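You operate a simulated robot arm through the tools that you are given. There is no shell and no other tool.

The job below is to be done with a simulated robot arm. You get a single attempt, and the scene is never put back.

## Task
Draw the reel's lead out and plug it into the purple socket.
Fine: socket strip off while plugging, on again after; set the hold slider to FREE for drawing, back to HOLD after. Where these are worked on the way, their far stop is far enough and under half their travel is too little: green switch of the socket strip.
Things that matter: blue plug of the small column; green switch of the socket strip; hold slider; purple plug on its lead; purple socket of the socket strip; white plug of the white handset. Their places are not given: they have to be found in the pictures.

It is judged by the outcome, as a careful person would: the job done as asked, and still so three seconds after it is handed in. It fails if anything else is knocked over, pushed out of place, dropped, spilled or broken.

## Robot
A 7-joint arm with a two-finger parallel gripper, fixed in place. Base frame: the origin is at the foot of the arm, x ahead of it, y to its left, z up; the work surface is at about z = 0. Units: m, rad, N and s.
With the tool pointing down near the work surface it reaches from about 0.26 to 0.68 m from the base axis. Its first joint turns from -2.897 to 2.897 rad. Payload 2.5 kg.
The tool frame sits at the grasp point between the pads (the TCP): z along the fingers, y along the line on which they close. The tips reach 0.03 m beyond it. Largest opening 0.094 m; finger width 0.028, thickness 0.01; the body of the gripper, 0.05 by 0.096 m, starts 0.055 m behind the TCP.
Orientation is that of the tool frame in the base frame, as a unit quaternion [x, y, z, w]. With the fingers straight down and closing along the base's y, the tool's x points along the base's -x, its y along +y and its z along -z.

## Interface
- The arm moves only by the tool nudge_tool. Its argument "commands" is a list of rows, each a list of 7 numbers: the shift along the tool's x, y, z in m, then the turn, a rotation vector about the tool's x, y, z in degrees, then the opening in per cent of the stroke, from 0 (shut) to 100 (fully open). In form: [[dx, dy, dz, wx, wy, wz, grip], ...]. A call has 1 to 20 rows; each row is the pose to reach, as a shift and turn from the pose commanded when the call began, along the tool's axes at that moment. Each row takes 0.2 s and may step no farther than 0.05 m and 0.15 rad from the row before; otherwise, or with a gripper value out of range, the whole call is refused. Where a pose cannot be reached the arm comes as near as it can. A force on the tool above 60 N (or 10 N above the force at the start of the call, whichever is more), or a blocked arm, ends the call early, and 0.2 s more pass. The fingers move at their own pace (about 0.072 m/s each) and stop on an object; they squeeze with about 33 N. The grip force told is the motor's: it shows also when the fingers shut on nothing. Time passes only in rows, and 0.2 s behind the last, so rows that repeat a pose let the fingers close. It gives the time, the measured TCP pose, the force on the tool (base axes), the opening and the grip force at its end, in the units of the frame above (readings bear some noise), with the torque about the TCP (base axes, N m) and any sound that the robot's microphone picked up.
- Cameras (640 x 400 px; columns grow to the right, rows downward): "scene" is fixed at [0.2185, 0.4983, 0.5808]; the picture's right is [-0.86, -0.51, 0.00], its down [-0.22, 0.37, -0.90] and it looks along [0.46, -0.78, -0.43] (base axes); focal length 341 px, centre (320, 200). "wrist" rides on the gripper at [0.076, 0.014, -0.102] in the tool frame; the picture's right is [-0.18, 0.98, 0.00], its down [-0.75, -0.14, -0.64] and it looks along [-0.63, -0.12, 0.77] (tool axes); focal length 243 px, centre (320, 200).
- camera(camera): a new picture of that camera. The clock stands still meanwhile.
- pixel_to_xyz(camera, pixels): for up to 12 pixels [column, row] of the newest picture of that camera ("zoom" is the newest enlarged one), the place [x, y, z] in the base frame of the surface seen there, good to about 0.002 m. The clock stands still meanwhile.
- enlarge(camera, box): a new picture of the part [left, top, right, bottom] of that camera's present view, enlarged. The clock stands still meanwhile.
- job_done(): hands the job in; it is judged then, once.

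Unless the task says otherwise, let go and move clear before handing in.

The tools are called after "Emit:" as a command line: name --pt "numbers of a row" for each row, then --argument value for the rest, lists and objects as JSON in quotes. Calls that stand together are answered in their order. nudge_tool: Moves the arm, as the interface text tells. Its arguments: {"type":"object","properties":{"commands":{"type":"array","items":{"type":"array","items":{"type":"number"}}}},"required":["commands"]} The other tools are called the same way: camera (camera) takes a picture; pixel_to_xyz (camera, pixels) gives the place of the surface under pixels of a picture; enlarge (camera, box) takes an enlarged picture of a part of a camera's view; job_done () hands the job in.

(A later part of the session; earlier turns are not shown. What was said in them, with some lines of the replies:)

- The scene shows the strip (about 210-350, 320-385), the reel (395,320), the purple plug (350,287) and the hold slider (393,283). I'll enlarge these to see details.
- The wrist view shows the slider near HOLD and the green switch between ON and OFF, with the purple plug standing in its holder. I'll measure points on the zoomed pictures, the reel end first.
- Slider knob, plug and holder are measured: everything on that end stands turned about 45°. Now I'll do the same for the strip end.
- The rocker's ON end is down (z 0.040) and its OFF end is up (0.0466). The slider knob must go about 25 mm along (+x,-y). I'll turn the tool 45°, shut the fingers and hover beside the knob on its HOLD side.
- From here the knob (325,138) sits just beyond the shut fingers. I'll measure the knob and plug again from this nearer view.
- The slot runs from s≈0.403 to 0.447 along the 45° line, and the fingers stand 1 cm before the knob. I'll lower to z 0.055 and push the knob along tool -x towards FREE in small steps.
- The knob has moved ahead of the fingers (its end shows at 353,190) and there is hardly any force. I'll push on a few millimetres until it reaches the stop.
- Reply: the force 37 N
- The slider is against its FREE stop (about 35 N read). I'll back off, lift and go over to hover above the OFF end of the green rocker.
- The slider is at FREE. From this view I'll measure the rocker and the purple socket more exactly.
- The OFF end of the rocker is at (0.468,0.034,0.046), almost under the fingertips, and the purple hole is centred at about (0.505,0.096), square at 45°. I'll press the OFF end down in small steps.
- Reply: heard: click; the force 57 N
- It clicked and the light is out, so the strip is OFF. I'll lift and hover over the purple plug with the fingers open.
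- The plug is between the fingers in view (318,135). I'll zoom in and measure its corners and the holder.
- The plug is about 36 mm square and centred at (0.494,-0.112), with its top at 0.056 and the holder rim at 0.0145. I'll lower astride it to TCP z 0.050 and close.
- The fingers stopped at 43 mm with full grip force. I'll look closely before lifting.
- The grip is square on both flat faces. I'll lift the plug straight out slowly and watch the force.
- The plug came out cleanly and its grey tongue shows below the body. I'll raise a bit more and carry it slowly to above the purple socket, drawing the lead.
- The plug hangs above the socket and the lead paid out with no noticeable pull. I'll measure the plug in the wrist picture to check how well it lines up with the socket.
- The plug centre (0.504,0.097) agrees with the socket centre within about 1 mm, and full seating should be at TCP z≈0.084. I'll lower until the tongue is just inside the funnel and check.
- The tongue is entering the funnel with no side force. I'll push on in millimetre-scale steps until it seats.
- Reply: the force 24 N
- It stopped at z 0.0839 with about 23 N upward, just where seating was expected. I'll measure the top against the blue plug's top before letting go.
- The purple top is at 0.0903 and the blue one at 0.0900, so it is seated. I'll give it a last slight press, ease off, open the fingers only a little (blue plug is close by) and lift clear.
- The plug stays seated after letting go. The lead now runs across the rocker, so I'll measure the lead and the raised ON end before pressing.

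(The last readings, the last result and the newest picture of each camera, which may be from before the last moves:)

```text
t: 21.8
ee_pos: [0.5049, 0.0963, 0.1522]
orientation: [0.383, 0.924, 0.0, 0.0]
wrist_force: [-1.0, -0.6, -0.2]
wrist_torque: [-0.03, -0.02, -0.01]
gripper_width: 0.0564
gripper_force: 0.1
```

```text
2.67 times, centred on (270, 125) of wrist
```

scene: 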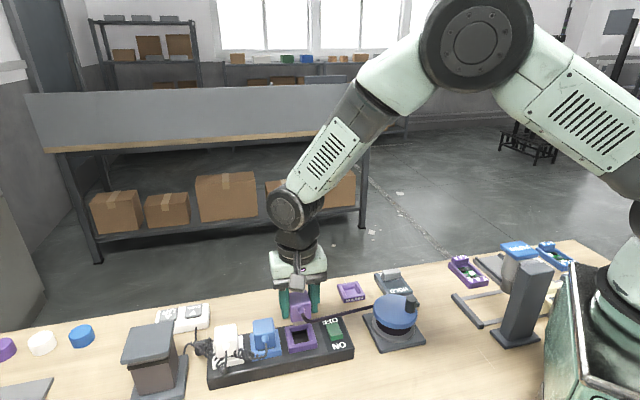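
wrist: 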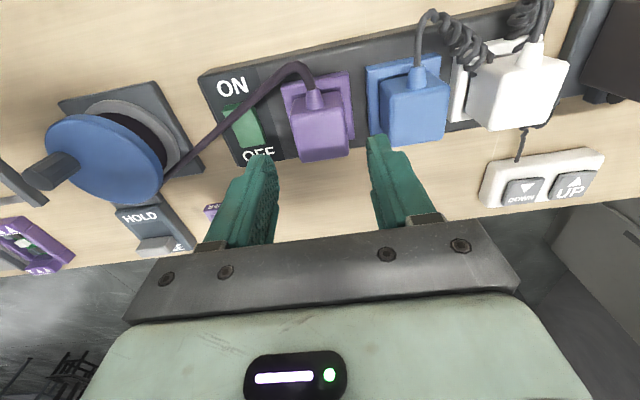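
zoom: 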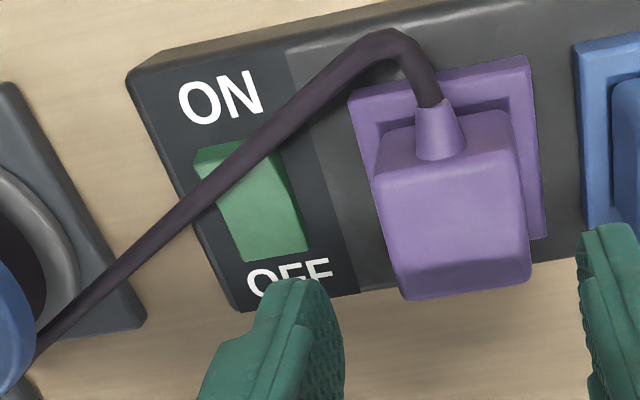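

Emit:
pixel_to_xyz --camera "zoom" --pixels '[[40, 345], [100, 285], [150, 235], [200, 195], [240, 155], [280, 125], [320, 85], [385, 45], [425, 85], [200, 160], [250, 148], [230, 147]]'

Emit:
pixel_to_xyz --camera "zoom" --pixels '[[196, 152], [245, 142], [215, 165], [265, 175], [245, 258], [305, 250], [255, 220], [215, 185], [225, 170], [470, 200], [440, 160], [385, 220]]'

Emit:
enlarge --camera "scene" --box '[290, 290, 390, 360]'

```text
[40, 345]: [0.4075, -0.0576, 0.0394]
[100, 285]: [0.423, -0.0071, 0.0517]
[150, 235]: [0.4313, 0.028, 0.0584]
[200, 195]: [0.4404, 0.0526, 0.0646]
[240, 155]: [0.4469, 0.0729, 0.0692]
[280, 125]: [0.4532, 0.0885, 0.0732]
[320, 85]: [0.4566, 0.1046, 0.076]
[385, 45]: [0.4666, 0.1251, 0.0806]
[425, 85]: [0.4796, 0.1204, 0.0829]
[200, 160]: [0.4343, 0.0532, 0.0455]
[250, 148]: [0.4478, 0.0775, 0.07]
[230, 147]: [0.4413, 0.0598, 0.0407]
```

```text
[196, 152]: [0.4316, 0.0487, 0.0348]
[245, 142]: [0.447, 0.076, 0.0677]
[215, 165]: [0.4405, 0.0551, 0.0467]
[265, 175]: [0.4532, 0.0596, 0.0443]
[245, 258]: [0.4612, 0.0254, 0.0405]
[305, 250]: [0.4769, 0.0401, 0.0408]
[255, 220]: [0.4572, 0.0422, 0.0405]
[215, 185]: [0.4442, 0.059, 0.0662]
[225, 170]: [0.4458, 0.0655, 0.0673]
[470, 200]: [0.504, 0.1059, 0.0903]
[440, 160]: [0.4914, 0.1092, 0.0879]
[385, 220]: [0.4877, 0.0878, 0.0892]
```

```text
5.71 times, centred on (340, 325) of scene
```

zoom: 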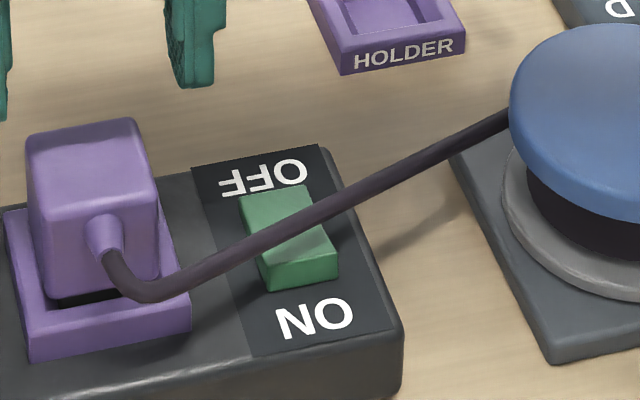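

The lead passes over the rocker's ON end (about 9 mm above it), leaving the corner near (0.434,0.054) free on the outer side. I'll shut the fingers, turn them parallel to the lead and hover just outside it.

Emit:
nudge_tool --pt "0.0062 -0.0164 0 0 0 -5.2 40" --pt "0.0123 -0.0329 0 0 0 -10.4 20" --pt "0.0185 -0.0493 0 0 0 -15.6 0" --pt "0.0246 -0.0658 0 0 0 -20.8 0" --pt "0.0308 -0.0822 0 0 0 -26 0" --pt "0.0308 -0.0822 0.02 0 0 -26 0" --pt "0.0308 -0.0822 0.037 0 0 -26 0" --pt "0.0308 -0.0822 0.037 0 0 -26 0"

Emit:
camera --camera "wrist"

Emit:
enlarge --camera "scene" --box '[270, 270, 390, 360]'

```text
t: 23.6
ee_pos: [0.4242, 0.0598, 0.1146]
orientation: [0.165, 0.986, 0.0, -0.001]
wrist_force: [-0.6, 0.3, -0.5]
wrist_torque: [0.03, 0.03, 0.03]
gripper_width: 0.0
gripper_force: 33.3
```

```text
taken
```

wrist: 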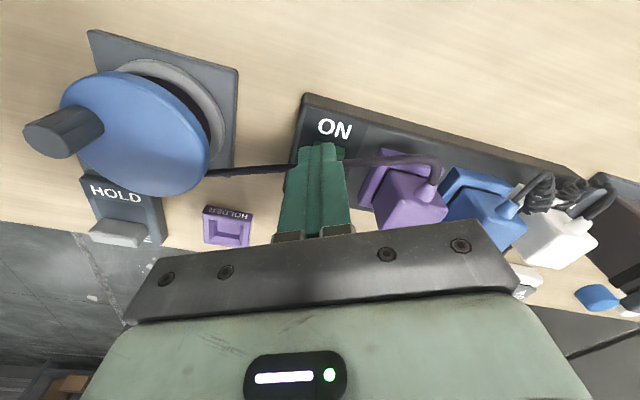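

```text
4.44 times, centred on (330, 315) of scene
```

zoom: 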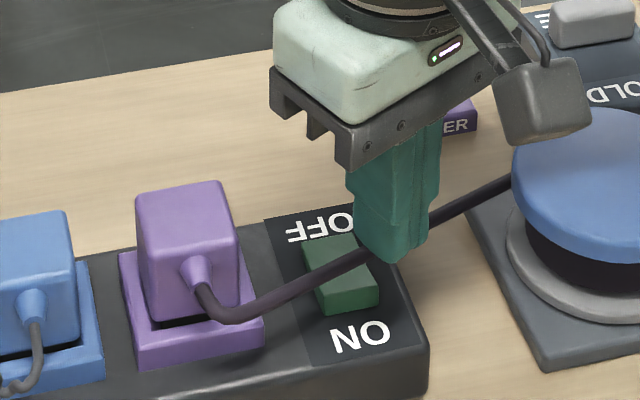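

The shut fingers are aligned with the lead. I'll lower to tip height about 0.055, beside the lead, and look at the clearance.

Emit:
nudge_tool --pt "0 0 0.012 0 0 0 0" --pt "0 0 0.022 0 0 0 0" --pt "0 0 0.03 0 0 0 0"

Emit:
enlarge --camera "wrist" --box '[240, 80, 420, 220]'

Emit:
enlarge --camera "scene" --box '[290, 280, 390, 360]'

```text
t: 24.4
ee_pos: [0.4248, 0.0593, 0.0853]
orientation: [0.165, 0.986, 0.0, 0.001]
wrist_force: [-0.5, 0.1, -0.9]
wrist_torque: [-0.03, -0.01, 0.01]
gripper_width: 0.0
gripper_force: 32.7
```

```text
2.86 times, centred on (330, 150) of wrist
```

zoom: 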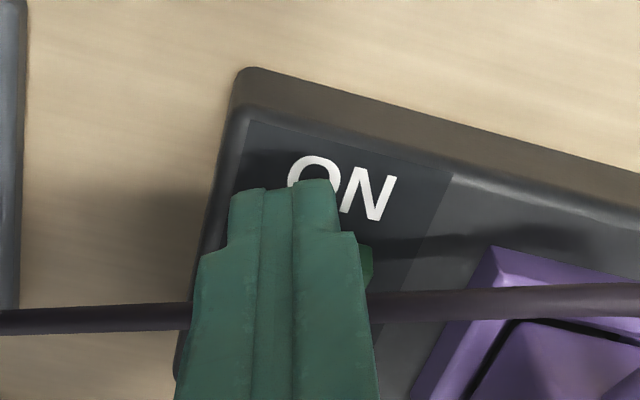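

```text
5.00 times, centred on (340, 320) of scene
```

zoom: 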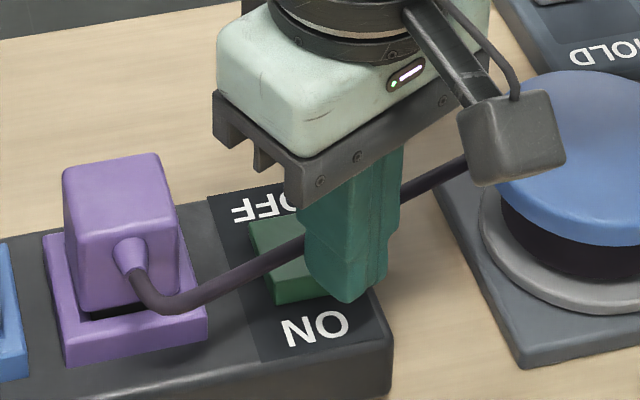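

The fingers are on the near side of the lead, over the rocker's raised corner, and nothing touches. I'll press down in small steps until it clicks.

Emit:
nudge_tool --pt "0 0 0.006 0 0 0 0" --pt "0 0 0.008 0 0 0 0" --pt "0 0 0.01 0 0 0 0" --pt "0 0 0.012 0 0 0 0" --pt "0 0 0.0135 0 0 0 0" --pt "0 0 0.015 0 0 0 0"

Emit:
enlarge --camera "wrist" --box '[240, 80, 420, 220]'

Emit:
enlarge --camera "scene" --box '[290, 280, 390, 360]'

```text
t: 25.8
ee_pos: [0.4255, 0.0609, 0.071]
orientation: [0.166, 0.986, 0.0, 0.0]
wrist_force: [-6.1, -0.6, 20.8]
wrist_torque: [-0.22, -0.01, -0.09]
gripper_width: 0.0001
gripper_force: 32.9
heard: click
```

```text
2.86 times, centred on (330, 150) of wrist
```

zoom: 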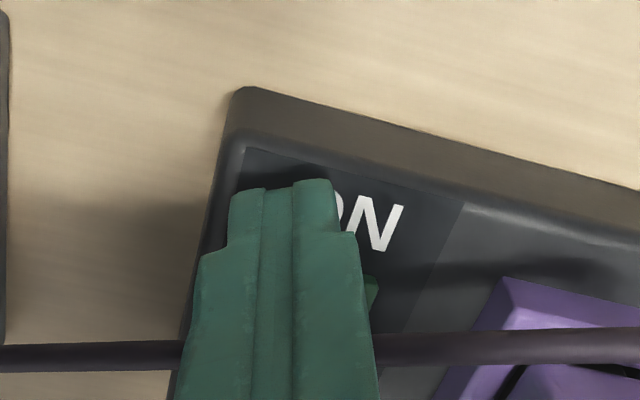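

```text
5.00 times, centred on (340, 320) of scene
```

zoom: 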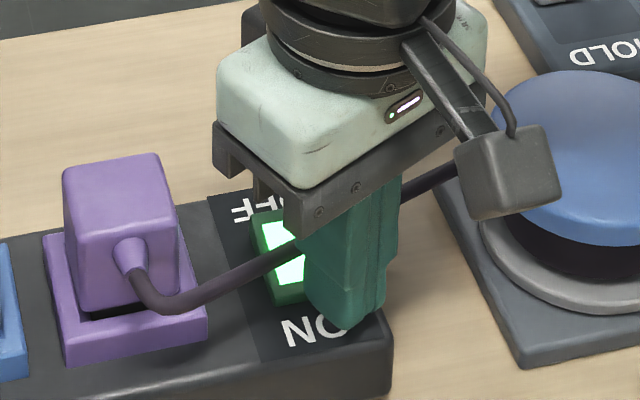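

It clicked and the rocker is lit, ON side down. I'll lift straight up and travel over to hover beyond the FREE side of the slider.

Emit:
nudge_tool --pt "0 0 -0.03 0 0 0 0" --pt "0 0 -0.08 0 0 0 0" --pt "-0.0141 -0.0322 -0.08 0 0 3.25 0" --pt "-0.0281 -0.0645 -0.08 0 0 6.5 0" --pt "-0.0422 -0.0967 -0.08 0 0 9.75 0" --pt "-0.0562 -0.129 -0.08 0 0 13 0" --pt "-0.0703 -0.1612 -0.08 0 0 16.25 0" --pt "-0.0843 -0.1934 -0.08 0 0 19.5 0" --pt "-0.0984 -0.2257 -0.08 0 0 22.75 0" --pt "-0.1124 -0.2579 -0.08 0 0 26 0" --pt "-0.1124 -0.2579 -0.08 0 0 26 0"

Emit:
camera --camera "wrist"

Emit:
camera --camera "scene"

Emit:
enlarge --camera "scene" --box '[260, 230, 440, 365]'

```text
t: 28.2
ee_pos: [0.4464, -0.2204, 0.151]
orientation: [0.383, 0.924, 0.0, 0.001]
wrist_force: [0.4, 0.1, 0.7]
wrist_torque: [-0.01, -0.03, -0.03]
gripper_width: 0.0001
gripper_force: 33.0
```

```text
taken
```

wrist: 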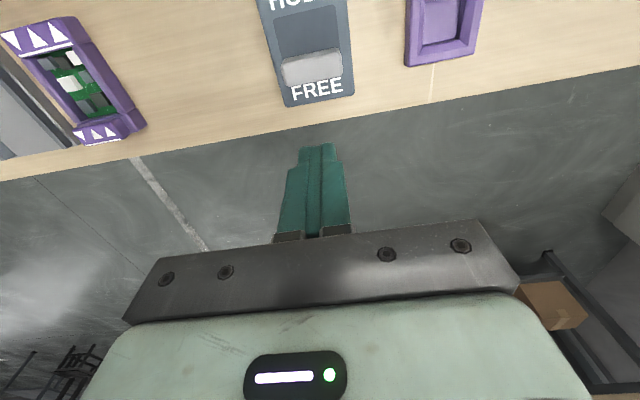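

```text
taken
```

scene: 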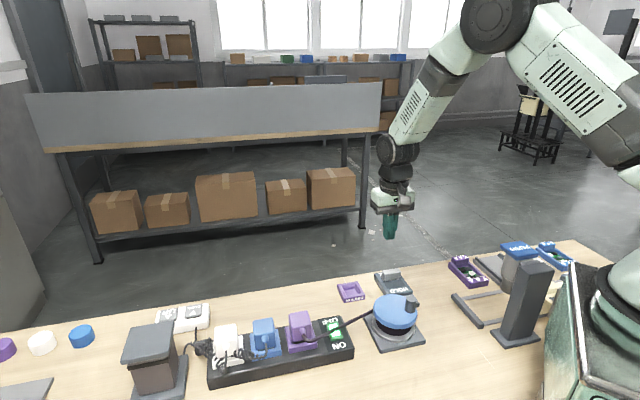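

```text
2.96 times, centred on (350, 298) of scene
```

zoom: 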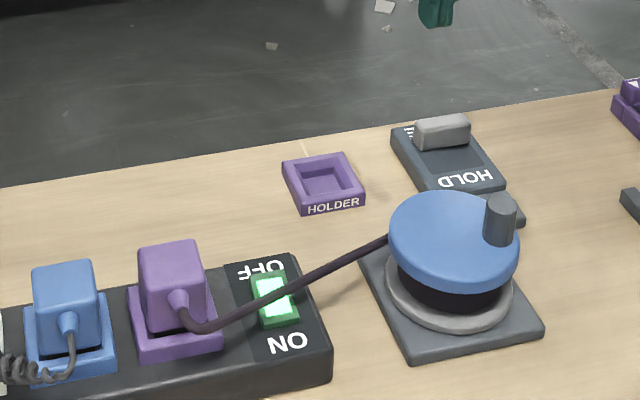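

The strip is lit, and the knob at FREE (312,68) lies just ahead of the fingers. I'll check its exact place before going down.

Emit:
enlarge --camera "wrist" --box '[240, 0, 380, 120]'

Emit:
pixel_to_xyz --camera "wrist" --pixels '[[287, 82], [340, 75], [288, 65], [338, 55], [288, 103], [352, 93], [312, 70], [313, 80]]'

```text
3.33 times, centred on (310, 60) of wrist
```

zoom: 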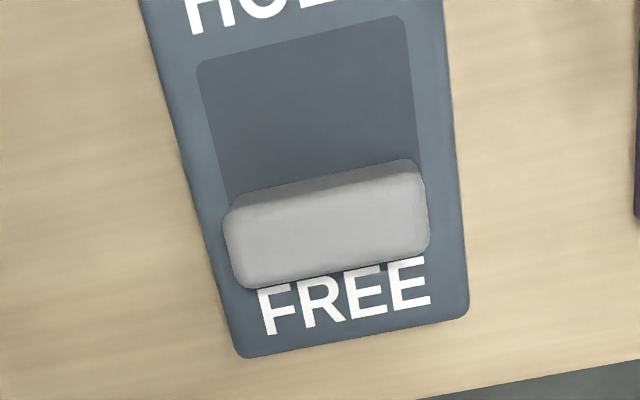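

```text
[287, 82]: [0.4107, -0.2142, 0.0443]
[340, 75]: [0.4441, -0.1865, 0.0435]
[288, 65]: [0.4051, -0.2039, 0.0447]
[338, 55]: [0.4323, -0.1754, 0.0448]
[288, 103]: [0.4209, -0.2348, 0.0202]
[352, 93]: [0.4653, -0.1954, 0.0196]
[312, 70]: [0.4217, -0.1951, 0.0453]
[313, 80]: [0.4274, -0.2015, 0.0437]
```

The knob's FREE-side face is at s≈0.445 and the fingers' face at 0.4575, so going down is clear. I'll lower and push it back towards HOLD along tool +x until it stops.

Emit:
nudge_tool --pt "0 0 0.04 0 0 0 0" --pt "0 0 0.075 0 0 0 0" --pt "0 0 0.095 0 0 0 0" --pt "0.008 0 0.095 0 0 0 0" --pt "0.014 0 0.095 0 0 0 0" --pt "0.02 0 0.095 0 0 0 0" --pt "0.025 0 0.095 0 0 0 0" --pt "0.03 0 0.095 0 0 0 0" --pt "0.034 0 0.095 0 0 0 0" --pt "0.037 0 0.095 0 0 0 0"

Emit:
enlarge --camera "scene" --box '[330, 240, 450, 330]'

```text
t: 30.4
ee_pos: [0.4209, -0.1941, 0.0544]
orientation: [0.383, 0.924, 0.0, 0.0]
wrist_force: [-0.9, 0.5, -0.4]
wrist_torque: [0.04, 0.0, -0.03]
gripper_width: 0.0
gripper_force: 33.7
```

```text
4.44 times, centred on (390, 285) of scene
```

zoom: 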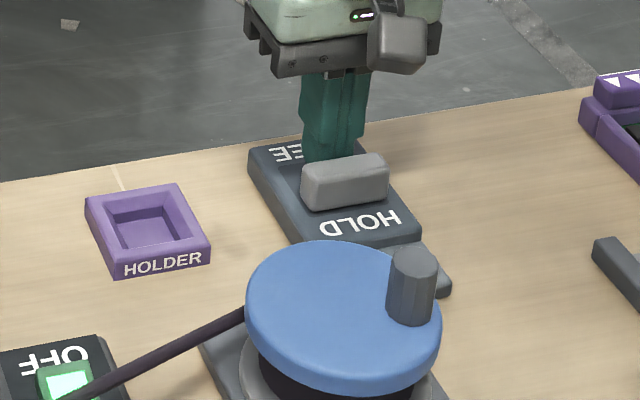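

The knob is nearly at HOLD and there is no stop force yet. I'll push on in 1-2 mm steps to the stop.

Emit:
nudge_tool --pt "0.0015 0 0 0 0 0 0" --pt "0.003 0 0 0 0 0 0" --pt "0.004 0 0 0 0 0 0" --pt "0.005 0 0 0 0 0 0"

Emit:
enlarge --camera "scene" --box '[330, 240, 450, 330]'

```text
t: 31.4
ee_pos: [0.4208, -0.1941, 0.0555]
orientation: [0.384, 0.923, -0.001, 0.006]
wrist_force: [25.1, -24.7, -11.1]
wrist_torque: [-0.36, -0.3, 0.06]
gripper_width: 0.0001
gripper_force: 33.1
```

```text
4.44 times, centred on (390, 285) of scene
```

zoom: 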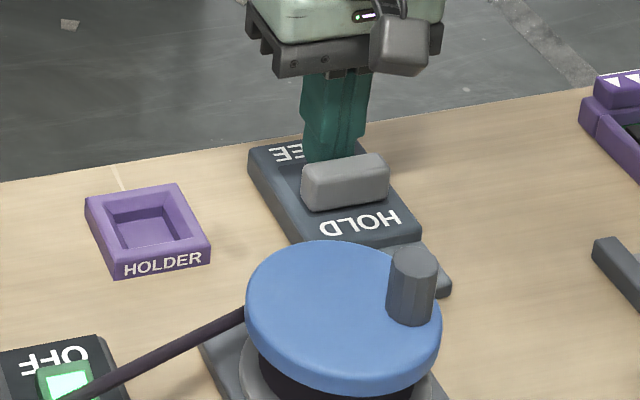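

The stop is reached (about 35 N along the slide), so the slider is back at HOLD. I'll back off, lift well clear and check everything.

Emit:
nudge_tool --pt "-0.006 0 0 0 0 0 0" --pt "-0.012 0 0 0 0 0 0" --pt "-0.012 0 -0.045 0 0 0 0" --pt "-0.012 0 -0.095 0 0 0 0" --pt "-0.012 0 -0.145 0 0 0 0" --pt "-0.012 0 -0.195 0 0 0 0" --pt "-0.012 0 -0.195 0 0 0 0" --pt "-0.012 0 -0.195 0 0 0 0"

Emit:
camera --camera "scene"

Emit:
camera --camera "wrist"

Emit:
enlarge --camera "scene" --box '[190, 240, 430, 400]'

```text
t: 33.2
ee_pos: [0.4272, -0.1989, 0.2501]
orientation: [0.383, 0.924, 0.0, 0.0]
wrist_force: [-0.3, 0.1, 0.3]
wrist_torque: [-0.01, 0.0, 0.0]
gripper_width: 0.0
gripper_force: 32.9
```

```text
taken
```

scene: 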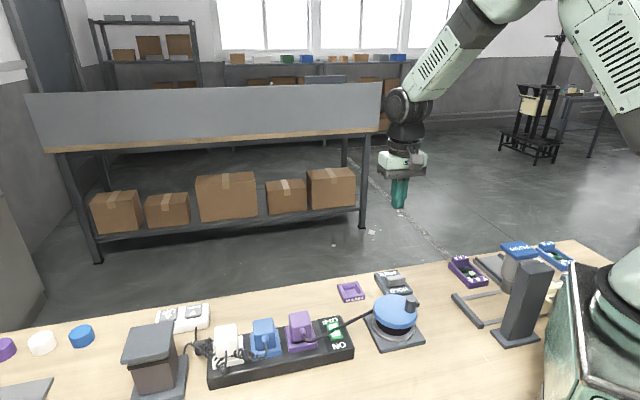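

```text
taken
```

wrist: 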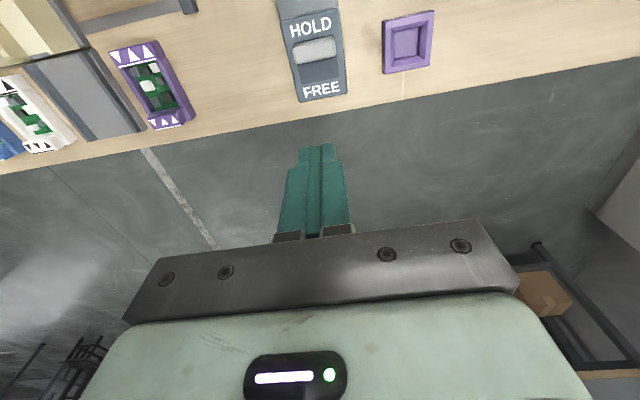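

```text
2.50 times, centred on (310, 320) of scene
```

zoom: 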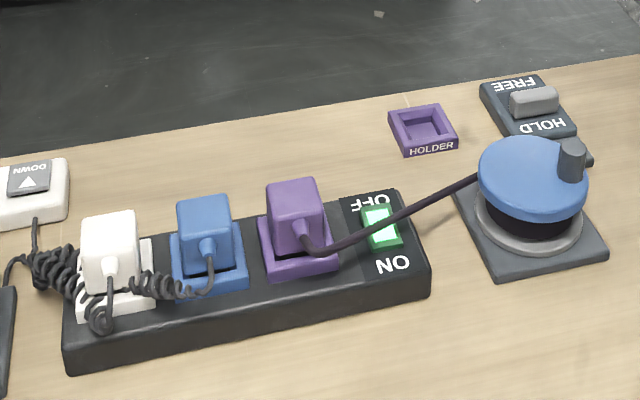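

The pictures show the purple plug seated beside the blue and white ones, and the rocker lit with ON down. The slider is at HOLD (315,50 in the wrist view), the other plugs haven't moved and the arm is clear, so I'm handing it in.

Emit:
job_done

```text
The job is handed in.
```

The reel's lead is drawn out and its purple plug is seated in the purple socket. I've handed the job in. The result of the judging wasn't shown.

- **Plug:** its top sits level with the blue plug's (both at about z = 0.090 m), and it stayed put after I let go.
- **Socket strip:** I switched it off before plugging and on again after. It clicked both times and is lit now.
- **Hold slider:** I pushed it to its FREE stop before drawing the lead, and back to its HOLD stop at the end.
- **Everything else:** the blue and white plugs and the other items look undisturbed in the last pictures, and the arm is well clear.

The lead now runs across the top of the green switch, so I pressed ON at the switch's free corner, just beside the lead.
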